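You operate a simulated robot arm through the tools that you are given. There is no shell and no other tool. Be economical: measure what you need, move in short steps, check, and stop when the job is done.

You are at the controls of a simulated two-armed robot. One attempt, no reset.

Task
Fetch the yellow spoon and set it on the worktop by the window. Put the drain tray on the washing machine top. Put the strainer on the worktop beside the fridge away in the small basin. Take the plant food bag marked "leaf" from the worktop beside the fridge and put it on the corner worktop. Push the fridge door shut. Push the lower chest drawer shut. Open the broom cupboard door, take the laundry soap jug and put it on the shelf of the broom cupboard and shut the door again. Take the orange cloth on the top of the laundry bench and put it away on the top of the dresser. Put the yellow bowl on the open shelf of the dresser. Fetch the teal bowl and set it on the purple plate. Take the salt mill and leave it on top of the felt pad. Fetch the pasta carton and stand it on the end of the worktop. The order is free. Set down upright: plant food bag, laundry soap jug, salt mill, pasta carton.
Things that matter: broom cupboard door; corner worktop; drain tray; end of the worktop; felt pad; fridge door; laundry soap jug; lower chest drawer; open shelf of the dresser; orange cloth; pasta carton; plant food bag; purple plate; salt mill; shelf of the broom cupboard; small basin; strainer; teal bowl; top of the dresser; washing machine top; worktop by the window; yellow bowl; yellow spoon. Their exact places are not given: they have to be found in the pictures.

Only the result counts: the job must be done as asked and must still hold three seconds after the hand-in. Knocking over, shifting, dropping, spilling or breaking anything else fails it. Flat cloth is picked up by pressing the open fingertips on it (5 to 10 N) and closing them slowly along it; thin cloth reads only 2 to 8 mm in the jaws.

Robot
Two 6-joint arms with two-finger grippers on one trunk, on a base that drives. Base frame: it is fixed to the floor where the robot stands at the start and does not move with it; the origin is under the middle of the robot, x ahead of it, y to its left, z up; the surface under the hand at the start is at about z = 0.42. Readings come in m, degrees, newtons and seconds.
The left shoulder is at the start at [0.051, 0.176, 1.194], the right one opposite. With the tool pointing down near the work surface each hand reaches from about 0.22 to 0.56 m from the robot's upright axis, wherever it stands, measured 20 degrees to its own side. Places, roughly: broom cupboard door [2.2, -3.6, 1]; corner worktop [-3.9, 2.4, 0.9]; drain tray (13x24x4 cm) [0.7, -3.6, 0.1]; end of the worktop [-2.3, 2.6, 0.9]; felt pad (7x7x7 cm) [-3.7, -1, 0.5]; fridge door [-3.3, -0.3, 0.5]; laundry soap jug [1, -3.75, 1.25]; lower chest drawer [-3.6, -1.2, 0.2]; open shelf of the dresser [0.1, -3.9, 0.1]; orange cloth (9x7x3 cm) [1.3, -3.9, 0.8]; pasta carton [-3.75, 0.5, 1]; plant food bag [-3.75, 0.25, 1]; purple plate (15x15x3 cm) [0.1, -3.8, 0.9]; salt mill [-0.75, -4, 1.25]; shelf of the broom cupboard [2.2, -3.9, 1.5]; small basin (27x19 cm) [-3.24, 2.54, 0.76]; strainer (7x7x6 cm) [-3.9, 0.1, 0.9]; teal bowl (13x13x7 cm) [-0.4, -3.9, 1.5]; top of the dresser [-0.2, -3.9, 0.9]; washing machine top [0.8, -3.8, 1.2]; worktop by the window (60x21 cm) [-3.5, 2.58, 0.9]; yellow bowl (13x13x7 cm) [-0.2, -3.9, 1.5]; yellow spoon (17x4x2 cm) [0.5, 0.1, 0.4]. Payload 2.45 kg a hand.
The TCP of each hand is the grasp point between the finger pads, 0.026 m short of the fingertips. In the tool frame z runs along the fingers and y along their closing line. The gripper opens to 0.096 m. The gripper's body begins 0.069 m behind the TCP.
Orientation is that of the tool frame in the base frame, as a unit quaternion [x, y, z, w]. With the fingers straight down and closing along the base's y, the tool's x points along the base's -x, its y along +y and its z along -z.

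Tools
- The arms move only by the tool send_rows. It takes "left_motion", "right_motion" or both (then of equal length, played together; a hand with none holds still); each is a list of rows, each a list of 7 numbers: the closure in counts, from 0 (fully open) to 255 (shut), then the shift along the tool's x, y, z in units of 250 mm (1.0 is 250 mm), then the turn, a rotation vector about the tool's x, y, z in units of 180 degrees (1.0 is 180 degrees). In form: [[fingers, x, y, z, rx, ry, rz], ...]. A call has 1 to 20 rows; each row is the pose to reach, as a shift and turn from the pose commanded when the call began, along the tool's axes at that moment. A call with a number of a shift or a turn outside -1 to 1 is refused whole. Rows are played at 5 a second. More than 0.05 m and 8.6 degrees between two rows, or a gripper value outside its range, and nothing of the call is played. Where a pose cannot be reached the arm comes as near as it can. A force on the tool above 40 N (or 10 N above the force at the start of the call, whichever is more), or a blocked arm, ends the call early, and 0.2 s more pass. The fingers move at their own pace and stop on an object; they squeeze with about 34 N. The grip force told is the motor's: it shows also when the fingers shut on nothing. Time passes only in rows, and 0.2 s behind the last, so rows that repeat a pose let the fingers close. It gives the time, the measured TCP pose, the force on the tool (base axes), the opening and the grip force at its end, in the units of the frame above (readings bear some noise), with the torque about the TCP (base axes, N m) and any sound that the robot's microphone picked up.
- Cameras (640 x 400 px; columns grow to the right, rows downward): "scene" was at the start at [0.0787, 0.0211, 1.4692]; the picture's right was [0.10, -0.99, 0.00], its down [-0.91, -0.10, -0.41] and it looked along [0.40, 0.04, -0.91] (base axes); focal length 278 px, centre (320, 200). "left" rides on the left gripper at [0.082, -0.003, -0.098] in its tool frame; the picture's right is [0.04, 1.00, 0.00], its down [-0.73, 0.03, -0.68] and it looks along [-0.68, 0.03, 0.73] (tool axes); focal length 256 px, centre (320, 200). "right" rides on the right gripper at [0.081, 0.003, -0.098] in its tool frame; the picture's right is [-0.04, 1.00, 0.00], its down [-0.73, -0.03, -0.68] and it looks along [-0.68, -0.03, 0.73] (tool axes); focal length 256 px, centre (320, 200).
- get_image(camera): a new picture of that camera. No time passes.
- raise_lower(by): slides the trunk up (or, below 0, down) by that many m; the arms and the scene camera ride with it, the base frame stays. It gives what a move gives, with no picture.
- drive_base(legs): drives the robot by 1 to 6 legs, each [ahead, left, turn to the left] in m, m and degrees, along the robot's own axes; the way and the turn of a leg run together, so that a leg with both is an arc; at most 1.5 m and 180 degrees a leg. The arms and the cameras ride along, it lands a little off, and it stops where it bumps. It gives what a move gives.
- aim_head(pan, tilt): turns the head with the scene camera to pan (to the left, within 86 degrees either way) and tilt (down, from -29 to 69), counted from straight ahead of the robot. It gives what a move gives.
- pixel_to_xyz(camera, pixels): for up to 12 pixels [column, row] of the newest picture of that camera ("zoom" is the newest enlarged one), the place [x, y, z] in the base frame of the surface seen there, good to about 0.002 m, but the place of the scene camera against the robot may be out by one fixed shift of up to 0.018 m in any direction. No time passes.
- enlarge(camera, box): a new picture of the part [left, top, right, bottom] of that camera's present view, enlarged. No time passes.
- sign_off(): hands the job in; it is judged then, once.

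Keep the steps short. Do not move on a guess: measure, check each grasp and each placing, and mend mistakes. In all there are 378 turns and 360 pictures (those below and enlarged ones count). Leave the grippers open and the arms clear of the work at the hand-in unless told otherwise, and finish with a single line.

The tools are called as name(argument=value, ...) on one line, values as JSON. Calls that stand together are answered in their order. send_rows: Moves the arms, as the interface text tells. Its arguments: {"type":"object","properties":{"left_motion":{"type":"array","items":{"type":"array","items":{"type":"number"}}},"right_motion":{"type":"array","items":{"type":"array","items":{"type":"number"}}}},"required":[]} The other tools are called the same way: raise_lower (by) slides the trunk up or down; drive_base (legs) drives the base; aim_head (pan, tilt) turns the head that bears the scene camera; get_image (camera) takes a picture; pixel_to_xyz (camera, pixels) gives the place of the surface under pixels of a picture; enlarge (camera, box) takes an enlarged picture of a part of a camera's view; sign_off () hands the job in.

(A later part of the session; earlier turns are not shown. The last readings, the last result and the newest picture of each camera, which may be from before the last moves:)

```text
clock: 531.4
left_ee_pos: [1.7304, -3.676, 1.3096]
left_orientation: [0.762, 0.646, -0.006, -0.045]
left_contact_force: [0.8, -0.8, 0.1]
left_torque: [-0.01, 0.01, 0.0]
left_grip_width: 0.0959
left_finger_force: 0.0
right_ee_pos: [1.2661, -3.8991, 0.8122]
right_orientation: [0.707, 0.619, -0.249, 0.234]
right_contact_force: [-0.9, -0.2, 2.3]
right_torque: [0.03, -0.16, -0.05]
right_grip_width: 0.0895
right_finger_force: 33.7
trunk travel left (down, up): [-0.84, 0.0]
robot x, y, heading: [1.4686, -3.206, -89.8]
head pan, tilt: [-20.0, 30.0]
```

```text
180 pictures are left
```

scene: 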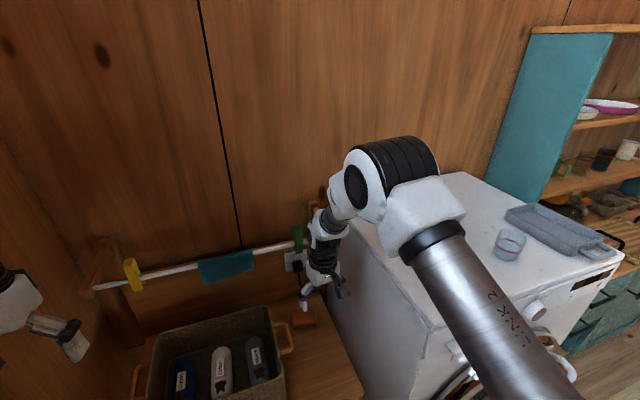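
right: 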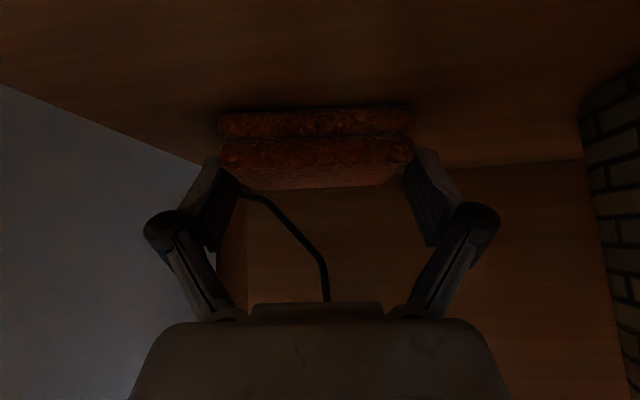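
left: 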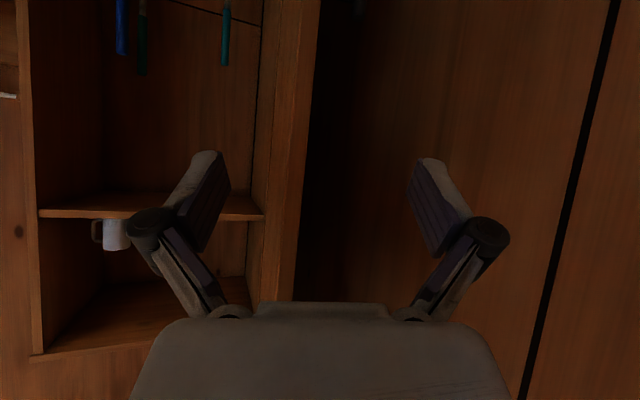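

Held (89 mm, a firm folded block). Lift 5 cm straight up — the rail is above/behind, so then back out.

send_rows(right_motion=[[255, -0.06, 0, -0.08, 0, 0, 0], [255, -0.12, 0, -0.15, 0, 0, 0], [255, -0.12, 0, -0.15, 0, 0, 0]])

get_image(camera="right")

```text
clock: 532.2
left_ee_pos: [1.7302, -3.6764, 1.3085]
left_orientation: [0.761, 0.647, -0.005, -0.045]
left_contact_force: [-0.6, -0.1, -0.1]
left_torque: [0.0, -0.03, -0.02]
left_grip_width: 0.096
left_finger_force: 0.0
right_ee_pos: [1.2647, -3.8987, 0.8593]
right_orientation: [0.707, 0.62, -0.247, 0.233]
right_contact_force: [0.5, -0.1, -1.4]
right_torque: [0.02, -0.01, -0.01]
right_grip_width: 0.0893
right_finger_force: 33.8
trunk travel left (down, up): [-0.84, 0.0]
robot x, y, heading: [1.4723, -3.2041, -89.4]
head pan, tilt: [-20.0, 30.0]
```

```text
179 pictures are left
```

right: 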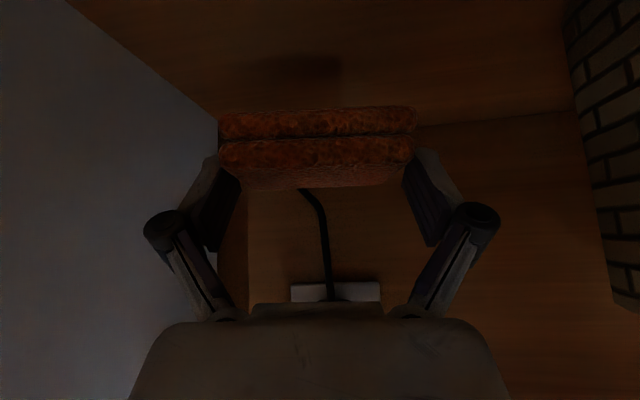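

Raise 8 cm more (to clear the basket handle), shift 1 cm west, then back out.

send_rows(right_motion=[[255, -0.07, -0.014, -0.082, 0, 0, 0], [255, -0.14, -0.028, -0.164, 0, 0, 0], [255, -0.205, -0.04, -0.246, 0, 0, 0]])

drive_base(legs=[[-0.4, 0, 0]])

get_image(camera="scene")

```text
clock: 533.0
left_ee_pos: [1.7308, -3.6755, 1.3092]
left_orientation: [0.761, 0.647, -0.006, -0.044]
left_contact_force: [-0.2, 0.0, 0.9]
left_torque: [0.0, 0.02, 0.03]
left_grip_width: 0.096
left_finger_force: 0.0
right_ee_pos: [1.2539, -3.897, 0.9387]
right_orientation: [0.707, 0.62, -0.247, 0.234]
right_contact_force: [-0.5, -0.5, -0.6]
right_torque: [0.04, -0.01, -0.01]
right_grip_width: 0.0896
right_finger_force: 34.6
trunk travel left (down, up): [-0.84, 0.0]
robot x, y, heading: [1.4725, -3.2035, -89.7]
head pan, tilt: [-20.0, 30.0]
```

```text
clock: 535.5
left_ee_pos: [1.7276, -3.279, 1.3081]
left_orientation: [0.76, 0.649, -0.006, -0.045]
left_contact_force: [-0.2, -0.9, -0.1]
left_torque: [-0.03, 0.0, -0.01]
left_grip_width: 0.0961
left_finger_force: 0.1
right_ee_pos: [1.2521, -3.5008, 0.9384]
right_orientation: [0.706, 0.621, -0.247, 0.234]
right_contact_force: [0.4, 0.0, -1.3]
right_torque: [-0.01, 0.01, -0.02]
right_grip_width: 0.0894
right_finger_force: 34.1
trunk travel left (down, up): [-0.84, 0.0]
robot x, y, heading: [1.465, -2.8066, -89.5]
head pan, tilt: [-20.0, 30.0]
```

```text
178 pictures are left
```

scene: 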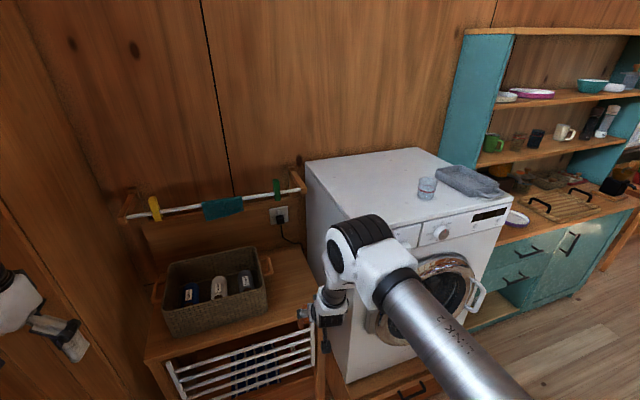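

Cloth is out. Back 0.3 m more (to pass the washer), move right along to the dresser, and look at its top.

drive_base(legs=[[-0.3, 0, -0.3], [0, -1.5, 0]])

aim_head(pan=-10, tilt=32)

get_image(camera="scene")

```text
clock: 544.5
left_ee_pos: [0.2328, -2.9843, 1.3095]
left_orientation: [0.764, 0.644, -0.005, -0.045]
left_contact_force: [0.3, -0.4, -0.9]
left_torque: [-0.02, -0.03, 0.02]
left_grip_width: 0.0958
left_finger_force: 0.1
right_ee_pos: [-0.2468, -3.2004, 0.9402]
right_orientation: [0.71, 0.617, -0.247, 0.233]
right_contact_force: [-0.5, -0.3, -0.8]
right_torque: [-0.01, -0.03, 0.0]
right_grip_width: 0.0892
right_finger_force: 34.0
trunk travel left (down, up): [-0.84, 0.0]
robot x, y, heading: [-0.0265, -2.5139, -90.1]
head pan, tilt: [-20.0, 30.0]
```

```text
clock: 545.2
left_ee_pos: [0.2317, -2.985, 1.3092]
left_orientation: [0.764, 0.644, -0.005, -0.045]
left_contact_force: [0.5, -1.3, 0.7]
left_torque: [-0.02, 0.02, -0.01]
left_grip_width: 0.0962
left_finger_force: 0.1
right_ee_pos: [-0.246, -3.2011, 0.9398]
right_orientation: [0.71, 0.617, -0.248, 0.233]
right_contact_force: [-0.1, -0.3, -1.1]
right_torque: [-0.02, 0.01, 0.0]
right_grip_width: 0.0893
right_finger_force: 34.2
trunk travel left (down, up): [-0.84, 0.0]
robot x, y, heading: [-0.0231, -2.5065, -89.9]
head pan, tilt: [-10.0, 32.0]
```

```text
177 pictures are left
```

scene: 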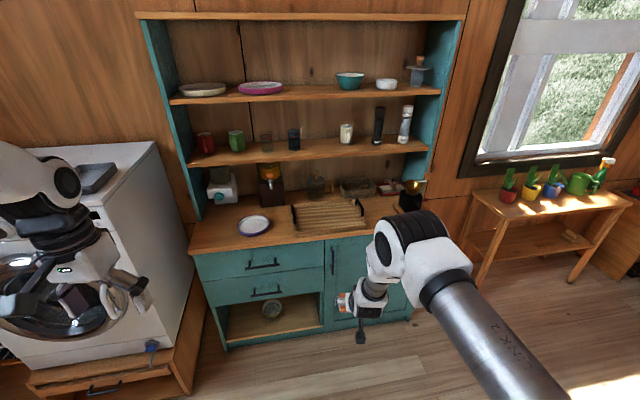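

enlarge(camera="scene", box=[180, 150, 440, 260])

pixel_to_xyz(camera="scene", pixels=[[254, 224], [238, 225], [270, 225], [290, 205], [295, 233], [365, 223], [275, 232], [300, 185], [285, 210], [375, 200], [400, 215], [210, 235]])

```text
2.46 times, centred on (310, 205) of scene
```

zoom: 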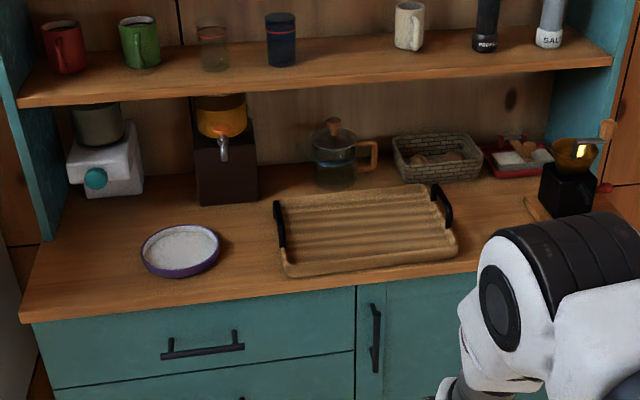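

```text
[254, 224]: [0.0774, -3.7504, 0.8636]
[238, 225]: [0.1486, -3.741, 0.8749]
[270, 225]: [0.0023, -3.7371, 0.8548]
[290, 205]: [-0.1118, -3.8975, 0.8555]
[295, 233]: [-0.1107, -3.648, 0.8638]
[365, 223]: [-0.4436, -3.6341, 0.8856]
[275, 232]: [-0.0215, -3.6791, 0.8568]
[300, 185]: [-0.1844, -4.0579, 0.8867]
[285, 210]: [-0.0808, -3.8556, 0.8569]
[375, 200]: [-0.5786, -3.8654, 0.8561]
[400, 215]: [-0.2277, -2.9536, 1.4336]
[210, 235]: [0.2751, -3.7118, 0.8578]
```

Free spot at (0.245,−3.72), left of the purple plate. Drive left 0.49, ahead 0.50, with the cloth at z 0.94.

drive_base(legs=[[0, 0.491, 0], [0.5, 0, 0]])

get_image(camera="right")

get_image(camera="scene")

```text
clock: 550.7
left_ee_pos: [0.7204, -3.4831, 1.311]
left_orientation: [0.765, 0.642, -0.005, -0.045]
left_contact_force: [0.4, 0.0, -0.2]
left_torque: [0.01, 0.0, 0.01]
left_grip_width: 0.0958
left_finger_force: 0.0
right_ee_pos: [0.2408, -3.6993, 0.94]
right_orientation: [0.711, 0.615, -0.249, 0.233]
right_contact_force: [0.1, -0.6, -0.5]
right_torque: [-0.03, -0.01, 0.0]
right_grip_width: 0.0891
right_finger_force: 33.7
trunk travel left (down, up): [-0.84, 0.0]
robot x, y, heading: [0.4663, -3.0104, -90.3]
head pan, tilt: [-10.0, 32.0]
```

```text
175 pictures are left
```

right: 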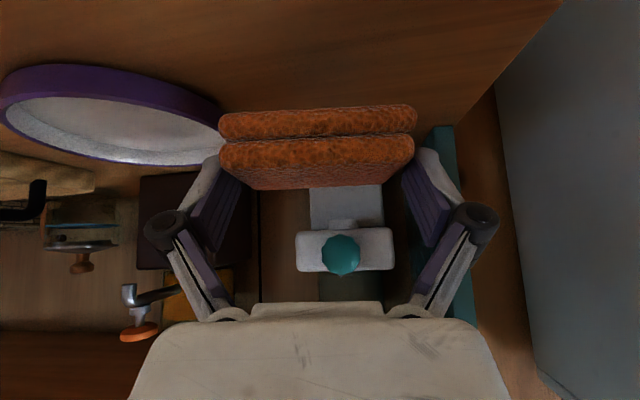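

```text
174 pictures are left
```

scene: 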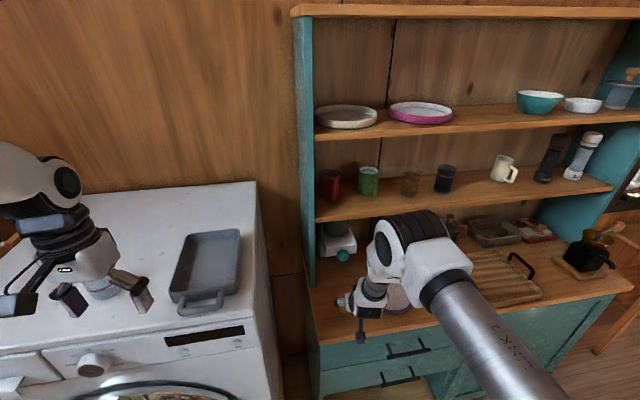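

pixel_to_xyz(camera="right", pixels=[[210, 100], [217, 140], [225, 160], [222, 130], [412, 120], [440, 60], [320, 60], [440, 150], [340, 250], [5, 100], [100, 160]])

```text
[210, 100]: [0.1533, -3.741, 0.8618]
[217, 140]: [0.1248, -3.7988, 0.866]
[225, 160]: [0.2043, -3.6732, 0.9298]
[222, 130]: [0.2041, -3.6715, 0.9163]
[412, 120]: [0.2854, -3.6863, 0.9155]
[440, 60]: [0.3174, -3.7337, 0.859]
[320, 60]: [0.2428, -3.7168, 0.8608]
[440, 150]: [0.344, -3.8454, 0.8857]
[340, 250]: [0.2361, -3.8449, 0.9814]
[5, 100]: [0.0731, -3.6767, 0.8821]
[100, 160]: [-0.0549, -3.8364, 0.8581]
```

Counter z 0.8605; the spot is clear. Lower 4.4 cm then finely to contact.

send_rows(right_motion=[[255, 0.04, 0, 0.047, 0, 0, 0], [255, 0.08, 0, 0.094, 0, 0, 0], [255, 0.105, 0, 0.126, 0, 0, 0], [255, 0.113, 0, 0.136, 0, 0, 0], [255, 0.121, 0, 0.145, 0, 0, 0], [255, 0.121, 0, 0.145, 0, 0, 0]])

```text
clock: 552.1
left_ee_pos: [0.7204, -3.4863, 1.3099]
left_orientation: [0.765, 0.642, -0.006, -0.044]
left_contact_force: [1.2, -0.2, 0.0]
left_torque: [-0.01, -0.02, 0.01]
left_grip_width: 0.0959
left_finger_force: 0.2
right_ee_pos: [0.2418, -3.7, 0.8918]
right_orientation: [0.711, 0.616, -0.248, 0.233]
right_contact_force: [0.3, 1.3, 1.0]
right_torque: [-0.01, 0.07, -0.05]
right_grip_width: 0.0891
right_finger_force: 33.3
trunk travel left (down, up): [-0.84, 0.0]
robot x, y, heading: [0.467, -3.013, -90.5]
head pan, tilt: [-10.0, 32.0]
```

Touching (slight force). Lower 1 mm more, open, then raise and back out.

send_rows(right_motion=[[255, 0.003, 0, 0.004, 0, 0, 0], [200, 0.003, 0, 0.004, 0, 0, 0], [60, 0.003, 0, 0.004, 0, 0, 0], [0, 0.003, 0, 0.004, 0, 0, 0], [0, -0.08, 0, -0.1, 0, 0, 0], [0, -0.16, 0, -0.2, 0, 0, 0], [0, -0.24, 0, -0.3, 0, 0, 0]])

drive_base(legs=[[-0.35, 0, 0]])

get_image(camera="scene")

```text
clock: 553.7
left_ee_pos: [0.7202, -3.4841, 1.3097]
left_orientation: [0.765, 0.642, -0.005, -0.045]
left_contact_force: [-0.4, -0.1, 0.7]
left_torque: [0.0, -0.01, 0.0]
left_grip_width: 0.0961
left_finger_force: 0.0
right_ee_pos: [0.2401, -3.6964, 0.9898]
right_orientation: [0.711, 0.616, -0.248, 0.232]
right_contact_force: [0.6, 0.2, 0.8]
right_torque: [-0.01, -0.01, -0.01]
right_grip_width: 0.0959
right_finger_force: 0.1
trunk travel left (down, up): [-0.84, 0.0]
robot x, y, heading: [0.4664, -3.0125, -90.3]
head pan, tilt: [-10.0, 32.0]
```

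```text
clock: 555.9
left_ee_pos: [0.7213, -3.1394, 1.3088]
left_orientation: [0.767, 0.641, -0.003, -0.046]
left_contact_force: [0.6, -0.1, -0.2]
left_torque: [-0.02, -0.03, 0.0]
left_grip_width: 0.0961
left_finger_force: 0.1
right_ee_pos: [0.2401, -3.3484, 0.9884]
right_orientation: [0.713, 0.614, -0.249, 0.231]
right_contact_force: [0.7, 0.5, -0.5]
right_torque: [0.04, -0.01, 0.02]
right_grip_width: 0.096
right_finger_force: 0.0
trunk travel left (down, up): [-0.84, 0.0]
robot x, y, heading: [0.4681, -2.6604, -90.8]
head pan, tilt: [-10.0, 32.0]
```

```text
173 pictures are left
```

scene: 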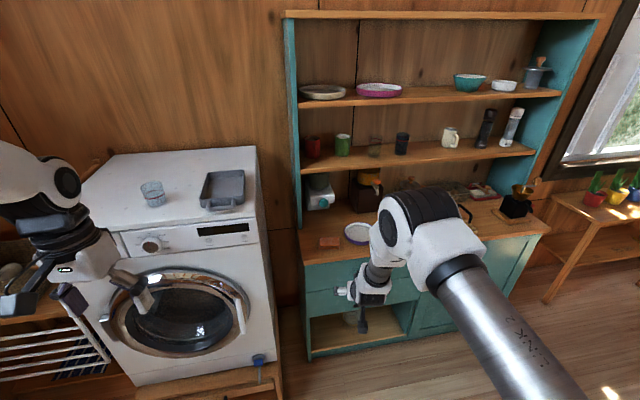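

Cloth lies on the dresser top. Next the teal bowl with the left hand: yaw ~+80° and raise, then pitch 35° with the reach used before.

send_rows(left_motion=[[120, 0, 0, -0.05, 0, 0, 0.04], [120, 0, 0, -0.1, 0, 0, 0.08], [120, 0, 0, -0.15, 0, 0, 0.12], [120, 0, 0, -0.2, 0, 0, 0.16], [120, 0, 0, -0.25, 0, 0, 0.2], [120, 0, 0, -0.3, 0, 0, 0.24], [120, 0, 0, -0.35, 0, 0, 0.28], [120, 0, 0, -0.4, 0, 0, 0.32], [120, 0, 0, -0.45, 0, 0, 0.36], [120, 0, 0, -0.5, 0, 0, 0.4], [120, 0, 0, -0.5, 0, 0, 0.443]])

send_rows(left_motion=[[120, -0.05, 0.15, -0.06, -0.036, 0.003, 0], [120, -0.1, 0.3, -0.12, -0.072, 0.007, 0], [120, -0.15, 0.45, -0.2, -0.108, 0.01, 0], [120, -0.2, 0.6, -0.28, -0.144, 0.014, 0], [120, -0.25, 0.72, -0.36, -0.18, 0.017, 0], [120, -0.28, 0.84, -0.44, -0.2156, 0.0204, 0], [120, -0.28, 0.84, -0.48, -0.2156, 0.0204, 0]])

```text
clock: 558.3
left_ee_pos: [0.7289, -3.1456, 1.434]
left_orientation: [0.999, -0.002, -0.033, -0.031]
left_contact_force: [0.3, -0.4, -0.1]
left_torque: [0.02, 0.0, 0.02]
left_grip_width: 0.0509
left_finger_force: 0.0
right_ee_pos: [0.239, -3.3473, 0.9894]
right_orientation: [0.713, 0.613, -0.249, 0.231]
right_contact_force: [-0.3, 0.3, 0.0]
right_torque: [-0.02, -0.04, 0.0]
right_grip_width: 0.0959
right_finger_force: 0.0
trunk travel left (down, up): [-0.84, 0.0]
robot x, y, heading: [0.4702, -2.6654, -90.6]
head pan, tilt: [-10.0, 32.0]
```

```text
clock: 559.9
left_ee_pos: [0.6674, -3.3632, 1.5451]
left_orientation: [0.953, 0.009, 0.0, 0.302]
left_contact_force: [0.5, 0.1, 0.5]
left_torque: [0.01, 0.0, 0.03]
left_grip_width: 0.0507
left_finger_force: 0.2
right_ee_pos: [0.2397, -3.3477, 0.9892]
right_orientation: [0.713, 0.614, -0.249, 0.231]
right_contact_force: [0.0, 0.5, 0.7]
right_torque: [0.02, 0.04, 0.01]
right_grip_width: 0.096
right_finger_force: 0.0
trunk travel left (down, up): [-0.84, 0.0]
robot x, y, heading: [0.4678, -2.6627, -90.8]
head pan, tilt: [-10.0, 32.0]
```

Left is ready (pitch 35°, z 1.545). Retract the right hand, then drive right 1.07 m and ahead to the pre-grasp at the teal bowl.

send_rows(right_motion=[[120, 0.13, 0, -0.11, 0, 0, 0], [120, 0.26, 0, -0.22, 0, 0, 0], [120, 0.39, 0, -0.33, 0, 0, 0], [120, 0.52, 0, -0.44, 0, 0, 0], [120, 0.65, 0, -0.55, 0, 0, 0], [120, 0.7, 0, -0.62, 0, 0, 0]])

drive_base(legs=[[0, -1.065, 0.8], [0.42, 0, 0]])

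get_image(camera="left")

```text
clock: 561.3
left_ee_pos: [0.6674, -3.3627, 1.5445]
left_orientation: [0.953, 0.009, 0.0, 0.303]
left_contact_force: [0.4, -0.4, 0.2]
left_torque: [-0.01, -0.01, -0.01]
left_grip_width: 0.0509
left_finger_force: 0.0
right_ee_pos: [0.2718, -3.1159, 0.9967]
right_orientation: [0.713, 0.613, -0.25, 0.231]
right_contact_force: [-0.2, -0.3, 0.3]
right_torque: [0.01, -0.02, -0.01]
right_grip_width: 0.0507
right_finger_force: 0.0
trunk travel left (down, up): [-0.84, 0.0]
robot x, y, heading: [0.4677, -2.6631, -90.8]
head pan, tilt: [-10.0, 32.0]
```

```text
clock: 569.0
left_ee_pos: [-0.3902, -3.7749, 1.5462]
left_orientation: [0.953, 0.015, 0.002, 0.302]
left_contact_force: [0.8, -0.1, 0.2]
left_torque: [-0.03, -0.01, -0.04]
left_grip_width: 0.0508
left_finger_force: 0.0
right_ee_pos: [-0.7883, -3.5338, 0.9983]
right_orientation: [0.709, 0.617, -0.248, 0.233]
right_contact_force: [0.4, 0.7, 0.4]
right_torque: [-0.03, -0.01, -0.02]
right_grip_width: 0.051
right_finger_force: 0.1
trunk travel left (down, up): [-0.84, 0.0]
robot x, y, heading: [-0.5985, -3.0798, -90.1]
head pan, tilt: [-10.0, 32.0]
```

```text
172 pictures are left
```

left: 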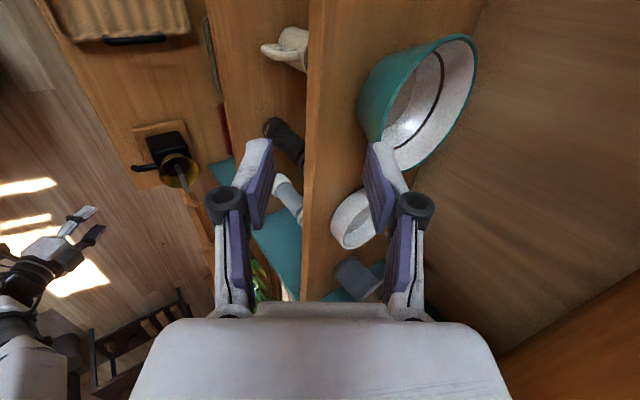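

pixel_to_xyz(camera="left", pixels=[[450, 40], [474, 60], [455, 110], [415, 162], [385, 140], [383, 110], [376, 125], [405, 65], [365, 90], [330, 140]])

```text
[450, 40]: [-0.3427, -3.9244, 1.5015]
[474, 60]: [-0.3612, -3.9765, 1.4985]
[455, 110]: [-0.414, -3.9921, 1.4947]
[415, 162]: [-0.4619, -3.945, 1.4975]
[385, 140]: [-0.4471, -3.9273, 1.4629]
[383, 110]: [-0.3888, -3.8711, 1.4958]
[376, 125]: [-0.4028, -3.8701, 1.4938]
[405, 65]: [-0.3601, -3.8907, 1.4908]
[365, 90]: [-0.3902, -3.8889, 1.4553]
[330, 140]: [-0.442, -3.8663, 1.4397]
```

Teal rim: centre (−0.402,−3.931), front y −3.870. Approach as with the yellow bowl.

send_rows(left_motion=[[120, -0.025, 0.1, 0, 0, 0, 0], [120, -0.048, 0.205, 0, 0, 0, 0], [120, -0.048, 0.205, 0.1, 0, 0, 0], [120, -0.048, 0.205, 0.2, 0, 0, 0], [120, -0.048, 0.205, 0.29, 0, 0, 0], [120, -0.048, 0.205, 0.35, 0, 0, 0], [120, -0.048, 0.205, 0.395, 0, 0, 0], [120, -0.048, 0.205, 0.395, 0, 0, 0]])

get_image(camera="left")

```text
clock: 570.8
left_ee_pos: [-0.3992, -3.8758, 1.4934]
left_orientation: [0.953, 0.015, 0.002, 0.302]
left_contact_force: [-0.7, 0.8, -0.4]
left_torque: [0.0, 0.02, 0.01]
left_grip_width: 0.0507
left_finger_force: 0.1
right_ee_pos: [-0.7895, -3.5346, 0.9967]
right_orientation: [0.71, 0.617, -0.248, 0.232]
right_contact_force: [0.0, 0.5, -0.5]
right_torque: [0.03, 0.01, 0.0]
right_grip_width: 0.0508
right_finger_force: 0.0
trunk travel left (down, up): [-0.84, 0.0]
robot x, y, heading: [-0.596, -3.0768, -89.9]
head pan, tilt: [-10.0, 32.0]
```

```text
171 pictures are left
```

left: 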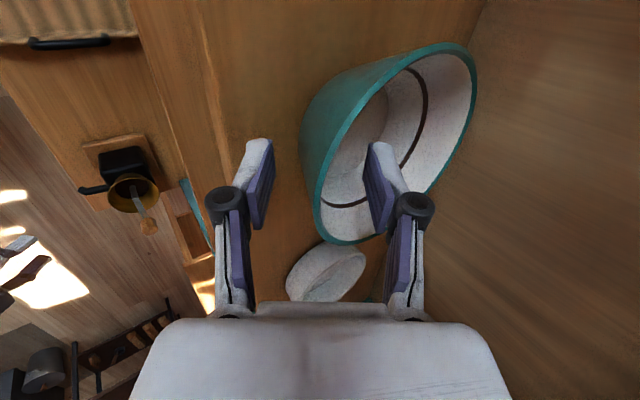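

Good straddle. Close and lift 3 cm.

send_rows(left_motion=[[160, 0, 0, 0, 0, 0, 0], [200, 0, 0, 0, 0, 0, 0], [230, 0, 0, 0, 0, 0, 0], [255, 0, 0, 0, 0, 0, 0], [255, 0, 0, 0, 0, 0, 0], [255, 0, 0, 0, 0, 0, 0], [255, 0, 0.02, -0.03, 0, 0, 0], [255, 0, 0.04, -0.06, 0, 0, 0], [255, 0, 0.07, -0.1, 0, 0, 0]])

get_image(camera="left")

```text
clock: 572.8
left_ee_pos: [-0.3983, -3.8665, 1.5211]
left_orientation: [0.953, 0.016, 0.002, 0.303]
left_contact_force: [0.4, -0.4, -2.0]
left_torque: [0.11, 0.01, -0.03]
left_grip_width: 0.006
left_finger_force: 33.1
left hand out of reach, approached as far as the arm can: row 9
right_ee_pos: [-0.7886, -3.5347, 0.996]
right_orientation: [0.71, 0.617, -0.249, 0.233]
right_contact_force: [-0.1, -0.1, -0.2]
right_torque: [-0.02, -0.02, 0.0]
right_grip_width: 0.051
right_finger_force: 0.1
trunk travel left (down, up): [-0.84, 0.0]
robot x, y, heading: [-0.595, -3.0761, -89.9]
head pan, tilt: [-10.0, 32.0]
```

```text
170 pictures are left
```

left: 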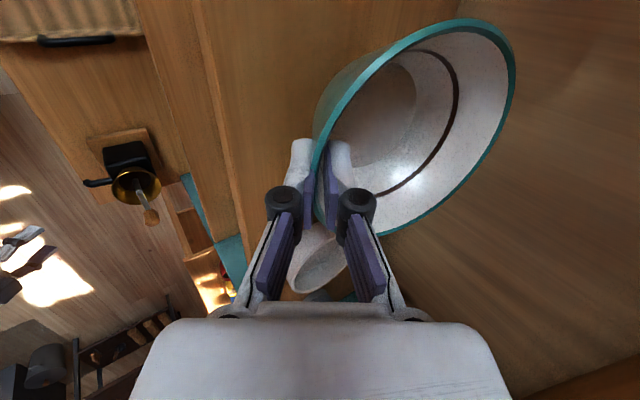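

Teal bowl held. Back out 0.45 m, left 0.48 m, lower the trunk 0.55 m.

drive_base(legs=[[-0.45, 0, 0], [0, 0.48, 0]])

raise_lower(by=-0.4)

raise_lower(by=-0.14)

get_image(camera="scene")

```text
clock: 578.0
left_ee_pos: [0.0804, -3.4187, 1.5198]
left_orientation: [0.953, 0.014, 0.003, 0.302]
left_contact_force: [-0.6, 1.3, -2.2]
left_torque: [0.12, -0.02, 0.04]
left_grip_width: 0.0058
left_finger_force: 33.1
right_ee_pos: [-0.3099, -3.085, 0.9961]
right_orientation: [0.71, 0.616, -0.248, 0.233]
right_contact_force: [-0.1, -0.2, 0.1]
right_torque: [-0.01, -0.02, -0.01]
right_grip_width: 0.051
right_finger_force: 0.0
trunk travel left (down, up): [-0.84, 0.0]
robot x, y, heading: [-0.1166, -2.6268, -90.4]
head pan, tilt: [-10.0, 32.0]
```

```text
clock: 581.8
left_ee_pos: [0.0807, -3.42, 1.1197]
left_orientation: [0.953, 0.014, 0.001, 0.303]
left_contact_force: [-0.3, -0.4, -3.0]
left_torque: [0.16, 0.01, -0.01]
left_grip_width: 0.0058
left_finger_force: 32.8
right_ee_pos: [-0.3092, -3.085, 0.5965]
right_orientation: [0.709, 0.618, -0.247, 0.233]
right_contact_force: [0.8, 0.7, 0.2]
right_torque: [-0.03, -0.02, 0.03]
right_grip_width: 0.0505
right_finger_force: 0.0
trunk travel left (down, up): [-0.44, 0.4]
robot x, y, heading: [-0.118, -2.6295, -90.2]
head pan, tilt: [-10.0, 32.0]
```

```text
clock: 583.5
left_ee_pos: [0.0818, -3.4201, 0.9806]
left_orientation: [0.953, 0.015, 0.002, 0.302]
left_contact_force: [-0.4, 0.1, -2.3]
left_torque: [0.15, -0.01, 0.02]
left_grip_width: 0.0061
left_finger_force: 33.1
right_ee_pos: [-0.3087, -3.0853, 0.457]
right_orientation: [0.709, 0.617, -0.248, 0.233]
right_contact_force: [-0.8, 0.6, 0.5]
right_torque: [-0.01, 0.01, 0.04]
right_grip_width: 0.0507
right_finger_force: 0.0
trunk travel left (down, up): [-0.3, 0.54]
robot x, y, heading: [-0.1158, -2.6286, -89.8]
head pan, tilt: [-10.0, 32.0]
```

```text
169 pictures are left
```

scene: 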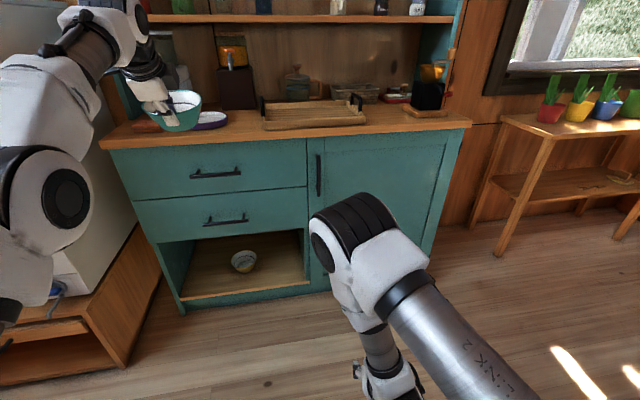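

Check the yellow bowl in the niche (244,261) and the plate.

enlarge(camera="scene", box=[200, 230, 290, 290])

pixel_to_xyz(camera="scene", pixels=[[220, 117], [210, 120], [226, 113], [205, 124], [198, 118], [140, 125]])

```text
6.67 times, centred on (245, 260) of scene
```

zoom: 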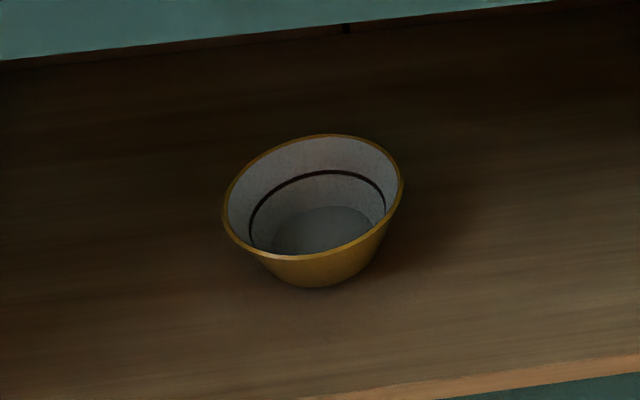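

```text
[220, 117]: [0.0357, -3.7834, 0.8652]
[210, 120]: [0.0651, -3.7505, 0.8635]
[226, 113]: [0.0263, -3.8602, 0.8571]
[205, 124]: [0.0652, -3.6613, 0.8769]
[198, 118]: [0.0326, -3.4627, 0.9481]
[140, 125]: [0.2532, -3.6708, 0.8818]
```

Yellow bowl is upright. Plate centre ≈(0.079,−3.7515). Drive ahead 0.275 m to bring the teal bowl over it.

drive_base(legs=[[0.275, 0, 0]])

get_image(camera="left")

get_image(camera="scene")

```text
clock: 585.4
left_ee_pos: [0.0817, -3.6922, 0.9788]
left_orientation: [0.953, 0.014, 0.002, 0.302]
left_contact_force: [0.5, 0.4, -1.7]
left_torque: [0.14, 0.06, -0.06]
left_grip_width: 0.0061
left_finger_force: 32.7
right_ee_pos: [-0.3085, -3.3582, 0.4563]
right_orientation: [0.709, 0.618, -0.248, 0.233]
right_contact_force: [-0.2, -0.5, 0.5]
right_torque: [0.02, 0.0, 0.03]
right_grip_width: 0.0508
right_finger_force: 0.0
trunk travel left (down, up): [-0.3, 0.54]
robot x, y, heading: [-0.1129, -2.9028, -90.1]
head pan, tilt: [-10.0, 32.0]
```

```text
167 pictures are left
```

left: 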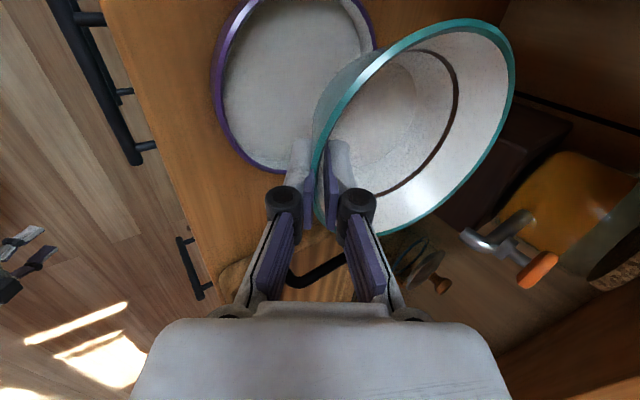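

```text
166 pictures are left
```

scene: 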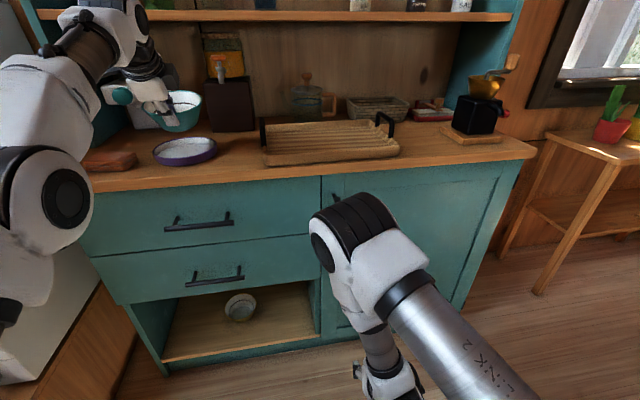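

Measure the plate's rim in the left view.

pixel_to_xyz(camera="left", pixels=[[216, 90], [225, 40], [245, 160], [270, 172], [365, 15], [373, 40], [290, 90], [245, 5]])

```text
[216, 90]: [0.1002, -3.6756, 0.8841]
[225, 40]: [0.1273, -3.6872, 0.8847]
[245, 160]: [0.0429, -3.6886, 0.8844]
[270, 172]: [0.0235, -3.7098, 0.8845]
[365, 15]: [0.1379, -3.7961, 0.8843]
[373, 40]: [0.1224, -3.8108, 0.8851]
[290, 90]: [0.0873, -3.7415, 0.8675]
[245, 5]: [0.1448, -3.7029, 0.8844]
```

Plate centre (0.086,−3.748), surface 0.8675. Shift 7 mm and lower 5.4 cm, then finely.

send_rows(left_motion=[[255, 0.014, -0.035, 0.049, 0, 0, 0], [255, 0.028, -0.07, 0.098, 0, 0, 0], [255, 0.028, -0.105, 0.147, 0, 0, 0], [255, 0.028, -0.124, 0.176, 0, 0, 0], [255, 0.028, -0.124, 0.176, 0, 0, 0]])

send_rows(left_motion=[[255, 0, -0.006, 0.009, 0, 0, 0], [255, 0, -0.012, 0.017, 0, 0, 0], [255, 0, -0.018, 0.025, 0, 0, 0], [255, 0, -0.018, 0.025, 0, 0, 0]])

```text
clock: 586.6
left_ee_pos: [0.0897, -3.692, 0.9268]
left_orientation: [0.953, 0.014, 0.001, 0.302]
left_contact_force: [0.1, 0.7, -2.6]
left_torque: [0.13, 0.01, -0.01]
left_grip_width: 0.0059
left_finger_force: 33.0
right_ee_pos: [-0.3088, -3.3593, 0.4575]
right_orientation: [0.709, 0.617, -0.248, 0.233]
right_contact_force: [0.1, 0.6, 0.3]
right_torque: [-0.01, 0.0, -0.01]
right_grip_width: 0.0509
right_finger_force: 0.1
trunk travel left (down, up): [-0.3, 0.54]
robot x, y, heading: [-0.1183, -2.9047, -90.1]
head pan, tilt: [-10.0, 32.0]
```

```text
clock: 587.6
left_ee_pos: [0.0881, -3.6915, 0.9182]
left_orientation: [0.953, 0.015, 0.002, 0.302]
left_contact_force: [0.9, -0.8, -0.3]
left_torque: [0.06, -0.03, 0.02]
left_grip_width: 0.0058
left_finger_force: 32.5
right_ee_pos: [-0.3084, -3.3589, 0.4568]
right_orientation: [0.709, 0.618, -0.248, 0.233]
right_contact_force: [-0.6, 0.6, 0.5]
right_torque: [-0.03, -0.01, 0.02]
right_grip_width: 0.0507
right_finger_force: 0.2
trunk travel left (down, up): [-0.3, 0.54]
robot x, y, heading: [-0.1156, -2.9041, -90.3]
head pan, tilt: [-10.0, 32.0]
```

Load has transferred to the plate. 1 mm more, then open only slightly (~18 mm, to spare the plate rim) and withdraw along the finger axis.

send_rows(left_motion=[[255, 0, -0.002, 0.003, 0, 0, 0], [225, 0, -0.002, 0.003, 0, 0, 0], [208, 0, -0.002, 0.003, 0, 0, 0], [208, 0, -0.002, 0.003, 0, 0, 0], [208, 0, -0.002, -0.06, 0, 0, 0], [208, 0, -0.002, -0.14, 0, 0, 0], [160, 0, -0.002, -0.24, 0, 0, 0], [120, 0, -0.002, -0.36, 0, 0, 0]])

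get_image(camera="left")

```text
clock: 589.4
left_ee_pos: [0.0881, -3.6378, 0.9938]
left_orientation: [0.953, 0.015, 0.002, 0.303]
left_contact_force: [0.8, -0.1, -0.7]
left_torque: [-0.02, -0.01, 0.0]
left_grip_width: 0.0507
left_finger_force: 0.1
right_ee_pos: [-0.3089, -3.358, 0.4576]
right_orientation: [0.709, 0.617, -0.249, 0.234]
right_contact_force: [-0.3, -0.3, 0.3]
right_torque: [-0.03, 0.0, 0.0]
right_grip_width: 0.0506
right_finger_force: 0.1
trunk travel left (down, up): [-0.3, 0.54]
robot x, y, heading: [-0.1136, -2.8994, -90.0]
head pan, tilt: [-10.0, 32.0]
```

```text
165 pictures are left
```

left: 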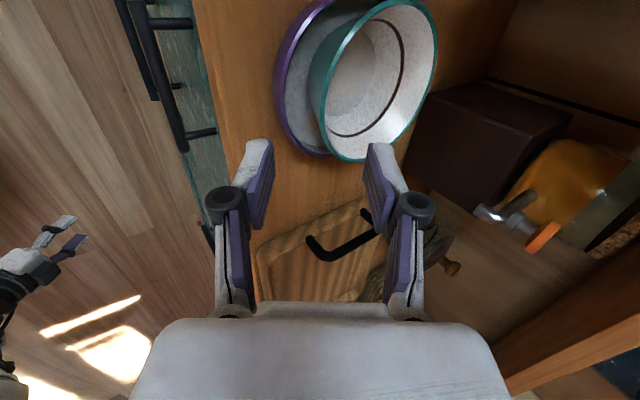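

Teal bowl sits on the purple plate. Last: the salt mill. Back off, raise the trunk, and set the right hand to ~65° pitch at z≈1.27.

drive_base(legs=[[-0.3, 0, 0]])

raise_lower(by=0.4)

raise_lower(by=0.14)

send_rows(right_motion=[[0, -0.1, 0, -0.12, 0, -0.02, 0], [0, -0.2, 0, -0.24, 0, -0.04, 0], [0, -0.3, 0, -0.36, 0, -0.06, 0], [0, -0.4, 0, -0.48, 0, -0.08, 0], [0, -0.5, 0, -0.6, 0, -0.1, 0], [0, -0.6, 0, -0.72, 0, -0.12, 0], [0, -0.7, 0, -0.84, 0, -0.139, 0], [0, -0.7, 0, -0.84, 0, -0.139, 0]])

```text
clock: 591.4
left_ee_pos: [0.0886, -3.338, 0.9926]
left_orientation: [0.953, 0.015, 0.002, 0.302]
left_contact_force: [0.6, -0.8, 0.9]
left_torque: [-0.01, 0.0, 0.02]
left_grip_width: 0.051
left_finger_force: 0.1
right_ee_pos: [-0.3091, -3.0578, 0.4563]
right_orientation: [0.709, 0.617, -0.249, 0.234]
right_contact_force: [-0.1, -0.1, -0.7]
right_torque: [0.0, -0.01, -0.02]
right_grip_width: 0.051
right_finger_force: 0.1
trunk travel left (down, up): [-0.3, 0.54]
robot x, y, heading: [-0.1177, -2.6009, -90.1]
head pan, tilt: [-10.0, 32.0]
```

```text
clock: 595.3
left_ee_pos: [0.0886, -3.3385, 1.3918]
left_orientation: [0.953, 0.015, 0.002, 0.302]
left_contact_force: [-0.1, 0.5, -0.3]
left_torque: [0.0, 0.03, 0.01]
left_grip_width: 0.0509
left_finger_force: 0.0
right_ee_pos: [-0.3088, -3.0585, 0.8558]
right_orientation: [0.709, 0.618, -0.247, 0.234]
right_contact_force: [0.1, -0.1, 0.0]
right_torque: [0.0, -0.02, 0.04]
right_grip_width: 0.051
right_finger_force: 0.1
trunk travel left (down, up): [-0.7, 0.14]
robot x, y, heading: [-0.1196, -2.6028, -89.9]
head pan, tilt: [-10.0, 32.0]
```

```text
clock: 596.9
left_ee_pos: [0.0873, -3.3396, 1.5321]
left_orientation: [0.953, 0.015, 0.002, 0.303]
left_contact_force: [0.1, -0.6, 0.5]
left_torque: [-0.01, 0.04, 0.01]
left_grip_width: 0.0508
left_finger_force: 0.0
right_ee_pos: [-0.3086, -3.0577, 0.9968]
right_orientation: [0.709, 0.618, -0.248, 0.233]
right_contact_force: [-0.2, 0.1, 0.7]
right_torque: [0.01, 0.01, 0.0]
right_grip_width: 0.0507
right_finger_force: 0.0
trunk travel left (down, up): [-0.84, 0.0]
robot x, y, heading: [-0.1127, -2.6041, -90.1]
head pan, tilt: [-10.0, 32.0]
```

```text
clock: 598.3
left_ee_pos: [0.0873, -3.3382, 1.5313]
left_orientation: [0.953, 0.014, 0.003, 0.303]
left_contact_force: [-0.2, 0.7, -0.5]
left_torque: [0.02, -0.02, 0.0]
left_grip_width: 0.0507
left_finger_force: 0.1
right_ee_pos: [-0.336, -3.0761, 1.1117]
right_orientation: [0.701, 0.589, -0.3, 0.269]
right_contact_force: [-1.1, 0.4, 1.0]
right_torque: [-0.01, 0.0, -0.03]
right_grip_width: 0.0959
right_finger_force: 0.1
right hand out of reach, approached as far as the arm can: row 1, 2, 3, 4, 5, 6
trunk travel left (down, up): [-0.84, 0.0]
robot x, y, heading: [-0.1139, -2.5976, -89.8]
head pan, tilt: [-10.0, 32.0]
stopped in row 6 (right hand): the arm was blocked; the commanded pose is now the measured one
```

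Too folded; extend the right hand forward 0.25 m first, then raise and pitch.

send_rows(right_motion=[[0, -0.11, 0.027, 0.122, 0, 0, 0], [0, -0.22, 0.054, 0.244, 0, 0, 0], [0, -0.33, 0.081, 0.366, 0, 0, 0], [0, -0.44, 0.109, 0.487, 0, 0, 0], [0, -0.55, 0.136, 0.609, 0, 0, 0], [0, -0.664, 0.163, 0.731, 0, 0, 0], [0, -0.664, 0.163, 0.731, 0, 0, 0]])

send_rows(right_motion=[[0, -0.11, 0, -0.1, 0, -0.03, 0], [0, -0.22, 0, -0.2, 0, -0.06, 0], [0, -0.33, 0, -0.3, 0, -0.09, 0], [0, -0.44, 0, -0.4, 0, -0.1, 0], [0, -0.47, 0, -0.43, 0, -0.1, 0], [0, -0.47, 0, -0.43, 0, -0.1, 0]])

```text
clock: 599.9
left_ee_pos: [0.0877, -3.3392, 1.5323]
left_orientation: [0.953, 0.014, 0.002, 0.302]
left_contact_force: [0.1, 0.5, 1.0]
left_torque: [0.0, -0.01, 0.01]
left_grip_width: 0.0511
left_finger_force: 0.0
right_ee_pos: [-0.332, -3.328, 1.1138]
right_orientation: [0.699, 0.59, -0.302, 0.269]
right_contact_force: [0.3, 0.0, -0.2]
right_torque: [0.04, -0.04, -0.01]
right_grip_width: 0.0959
right_finger_force: 0.0
trunk travel left (down, up): [-0.84, 0.0]
robot x, y, heading: [-0.1155, -2.6003, -89.7]
head pan, tilt: [-10.0, 32.0]
```

```text
clock: 601.3
left_ee_pos: [0.0893, -3.3398, 1.5305]
left_orientation: [0.953, 0.015, 0.002, 0.302]
left_contact_force: [0.2, -0.1, 0.1]
left_torque: [-0.02, 0.02, -0.02]
left_grip_width: 0.0505
left_finger_force: 0.0
right_ee_pos: [-0.3358, -3.327, 1.2728]
right_orientation: [0.643, 0.542, -0.406, 0.358]
right_contact_force: [0.2, 0.3, 0.2]
right_torque: [0.0, 0.02, 0.0]
right_grip_width: 0.0962
right_finger_force: 0.0
trunk travel left (down, up): [-0.84, 0.0]
robot x, y, heading: [-0.1145, -2.6023, -90.0]
head pan, tilt: [-10.0, 32.0]
```

Right hand ready (pitch 65°, z 1.273). Pull the left hand back, then drive to a pre-grasp in front of the salt mill.

send_rows(left_motion=[[120, 0, -0.13, -0.092, 0, 0, 0], [120, 0, -0.26, -0.184, 0, 0, 0], [120, 0, -0.39, -0.276, 0, 0, 0], [120, 0, -0.52, -0.368, 0, 0, 0], [120, 0, -0.65, -0.46, 0, 0, 0]])

drive_base(legs=[[0, -0.325, 0], [0.34, 0, 0]])

get_image(camera="right")

```text
clock: 602.5
left_ee_pos: [0.0837, -3.201, 1.5302]
left_orientation: [0.953, 0.015, 0.002, 0.301]
left_contact_force: [-0.2, -0.3, 0.6]
left_torque: [0.0, 0.0, 0.0]
left_grip_width: 0.0508
left_finger_force: 0.1
left hand out of reach, approached as far as the arm can: row 4, 5
right_ee_pos: [-0.336, -3.3269, 1.272]
right_orientation: [0.642, 0.542, -0.407, 0.358]
right_contact_force: [-0.5, 0.1, -0.1]
right_torque: [-0.01, -0.04, 0.0]
right_grip_width: 0.096
right_finger_force: 0.0
trunk travel left (down, up): [-0.84, 0.0]
robot x, y, heading: [-0.1182, -2.6002, -90.0]
head pan, tilt: [-10.0, 32.0]
```

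```text
clock: 606.4
left_ee_pos: [-0.2435, -3.538, 1.5322]
left_orientation: [0.953, 0.013, 0.002, 0.303]
left_contact_force: [0.2, 0.8, -0.1]
left_torque: [-0.01, 0.02, 0.02]
left_grip_width: 0.0506
left_finger_force: 0.2
right_ee_pos: [-0.6635, -3.6617, 1.2731]
right_orientation: [0.644, 0.54, -0.408, 0.357]
right_contact_force: [0.2, -0.1, 0.9]
right_torque: [0.02, 0.01, 0.02]
right_grip_width: 0.0959
right_finger_force: 0.1
trunk travel left (down, up): [-0.84, 0.0]
robot x, y, heading: [-0.4402, -2.943, -90.1]
head pan, tilt: [-10.0, 32.0]
```

```text
164 pictures are left
```

right: 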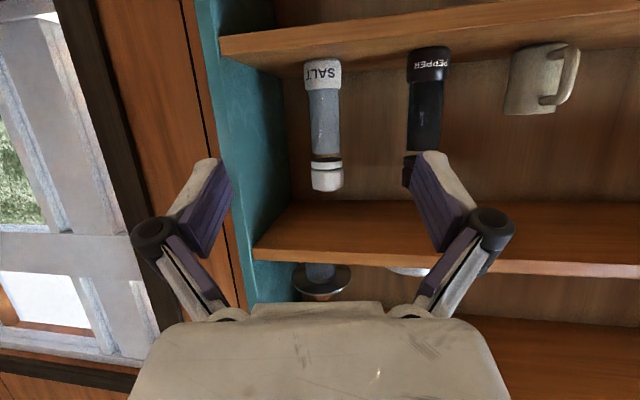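

SALT mill seen (upside-down view). Measure it, pepper, and shelf edges.

pixel_to_xyz(camera="right", pixels=[[312, 120], [325, 120], [338, 120], [322, 70], [326, 180], [313, 180], [341, 180], [412, 110], [327, 190], [320, 62], [300, 230], [230, 50]])

```text
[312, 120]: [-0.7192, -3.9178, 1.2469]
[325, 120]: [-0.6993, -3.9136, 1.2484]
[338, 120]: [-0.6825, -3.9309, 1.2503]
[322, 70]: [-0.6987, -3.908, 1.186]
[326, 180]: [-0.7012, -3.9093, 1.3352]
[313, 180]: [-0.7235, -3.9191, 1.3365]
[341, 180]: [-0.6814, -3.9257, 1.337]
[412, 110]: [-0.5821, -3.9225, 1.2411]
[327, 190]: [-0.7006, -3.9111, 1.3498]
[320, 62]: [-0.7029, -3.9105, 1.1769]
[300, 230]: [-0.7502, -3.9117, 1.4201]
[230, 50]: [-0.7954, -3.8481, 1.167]
```

Mill: centre (−0.7015,−3.933), glass radius ≈0.02, z 1.172–1.353. The hand axis lines up. Drive ahead 0.27, right 0.038.

drive_base(legs=[[0.269, -0.038, 0]])

get_image(camera="right")

```text
clock: 608.4
left_ee_pos: [-0.2823, -3.8042, 1.5327]
left_orientation: [0.953, 0.013, 0.001, 0.303]
left_contact_force: [-0.8, -0.1, -0.3]
left_torque: [-0.01, 0.01, 0.02]
left_grip_width: 0.0508
left_finger_force: 0.0
right_ee_pos: [-0.7025, -3.928, 1.2745]
right_orientation: [0.644, 0.539, -0.409, 0.357]
right_contact_force: [-0.7, 0.6, 0.8]
right_torque: [0.0, 0.02, -0.01]
right_grip_width: 0.0959
right_finger_force: 0.0
trunk travel left (down, up): [-0.84, 0.0]
robot x, y, heading: [-0.4802, -3.212, -90.2]
head pan, tilt: [-10.0, 32.0]
```

```text
163 pictures are left
```

right: 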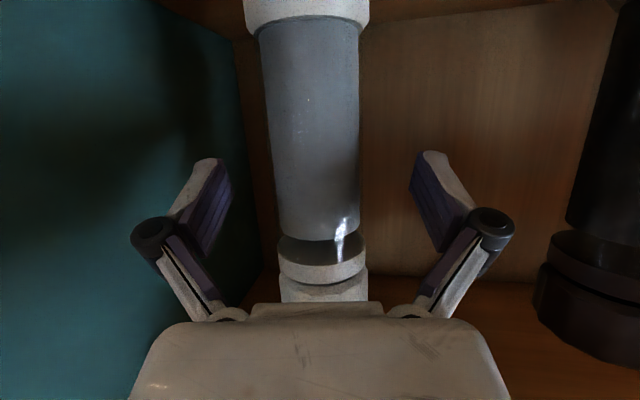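

Mill is between the fingers. Close and lift 3 cm (upper shelf leaves ~6 cm).

send_rows(right_motion=[[60, 0, 0, 0, 0, 0, 0], [120, 0, 0, 0, 0, 0, 0], [180, 0, 0, 0, 0, 0, 0], [255, 0, 0, 0, 0, 0, 0], [255, 0, 0, 0, 0, 0, 0], [255, -0.04, 0, -0.018, 0, 0, 0], [255, -0.08, 0, -0.036, 0, 0, 0], [255, -0.08, 0, -0.036, 0, 0, 0]])

get_image(camera="right")

```text
clock: 610.1
left_ee_pos: [-0.2838, -3.8077, 1.531]
left_orientation: [0.953, 0.014, 0.002, 0.303]
left_contact_force: [0.4, -0.2, 0.6]
left_torque: [0.0, 0.03, -0.02]
left_grip_width: 0.051
left_finger_force: 0.0
right_ee_pos: [-0.7026, -3.9317, 1.2931]
right_orientation: [0.644, 0.54, -0.407, 0.357]
right_contact_force: [-0.2, -0.6, -2.2]
right_torque: [0.02, 0.0, 0.0]
right_grip_width: 0.0468
right_finger_force: 34.5
trunk travel left (down, up): [-0.84, 0.0]
robot x, y, heading: [-0.4811, -3.2056, -90.1]
head pan, tilt: [-10.0, 32.0]
```

```text
162 pictures are left
```

right: 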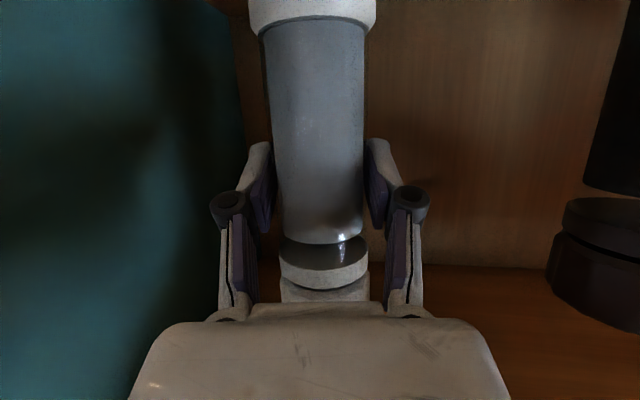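

Salt mill held (47 mm). Back out and drive back west and north through the passage used before.

drive_base(legs=[[-0.4, 0, 0], [0.03, -1.2, 0], [0, -0.07, 0], [-1.2, -0.12, 0], [-1.45, 0, 0]])

get_image(camera="right")

```text
clock: 631.5
left_ee_pos: [-1.6659, -0.7646, 1.5303]
left_orientation: [0.953, 0.016, 0.003, 0.302]
left_contact_force: [0.5, -0.7, -1.0]
left_torque: [0.02, 0.01, -0.02]
left_grip_width: 0.0508
left_finger_force: 0.0
right_ee_pos: [-2.0858, -0.8926, 1.2936]
right_orientation: [0.642, 0.542, -0.407, 0.359]
right_contact_force: [-0.2, -0.8, -2.2]
right_torque: [0.03, 0.0, -0.02]
right_grip_width: 0.0469
right_finger_force: 34.4
trunk travel left (down, up): [-0.84, 0.0]
robot x, y, heading: [-1.8675, -0.1635, -90.0]
head pan, tilt: [-10.0, 32.0]
```

```text
161 pictures are left
```

right: 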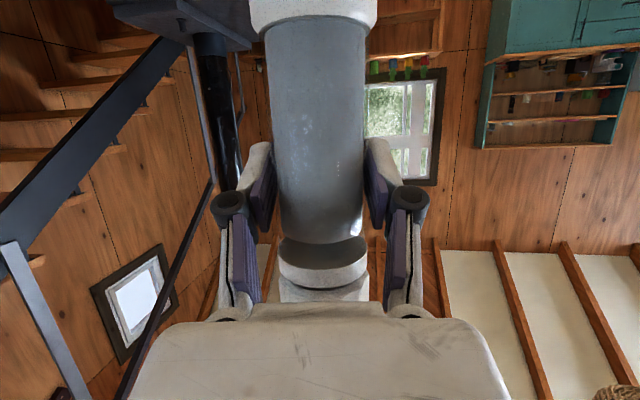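

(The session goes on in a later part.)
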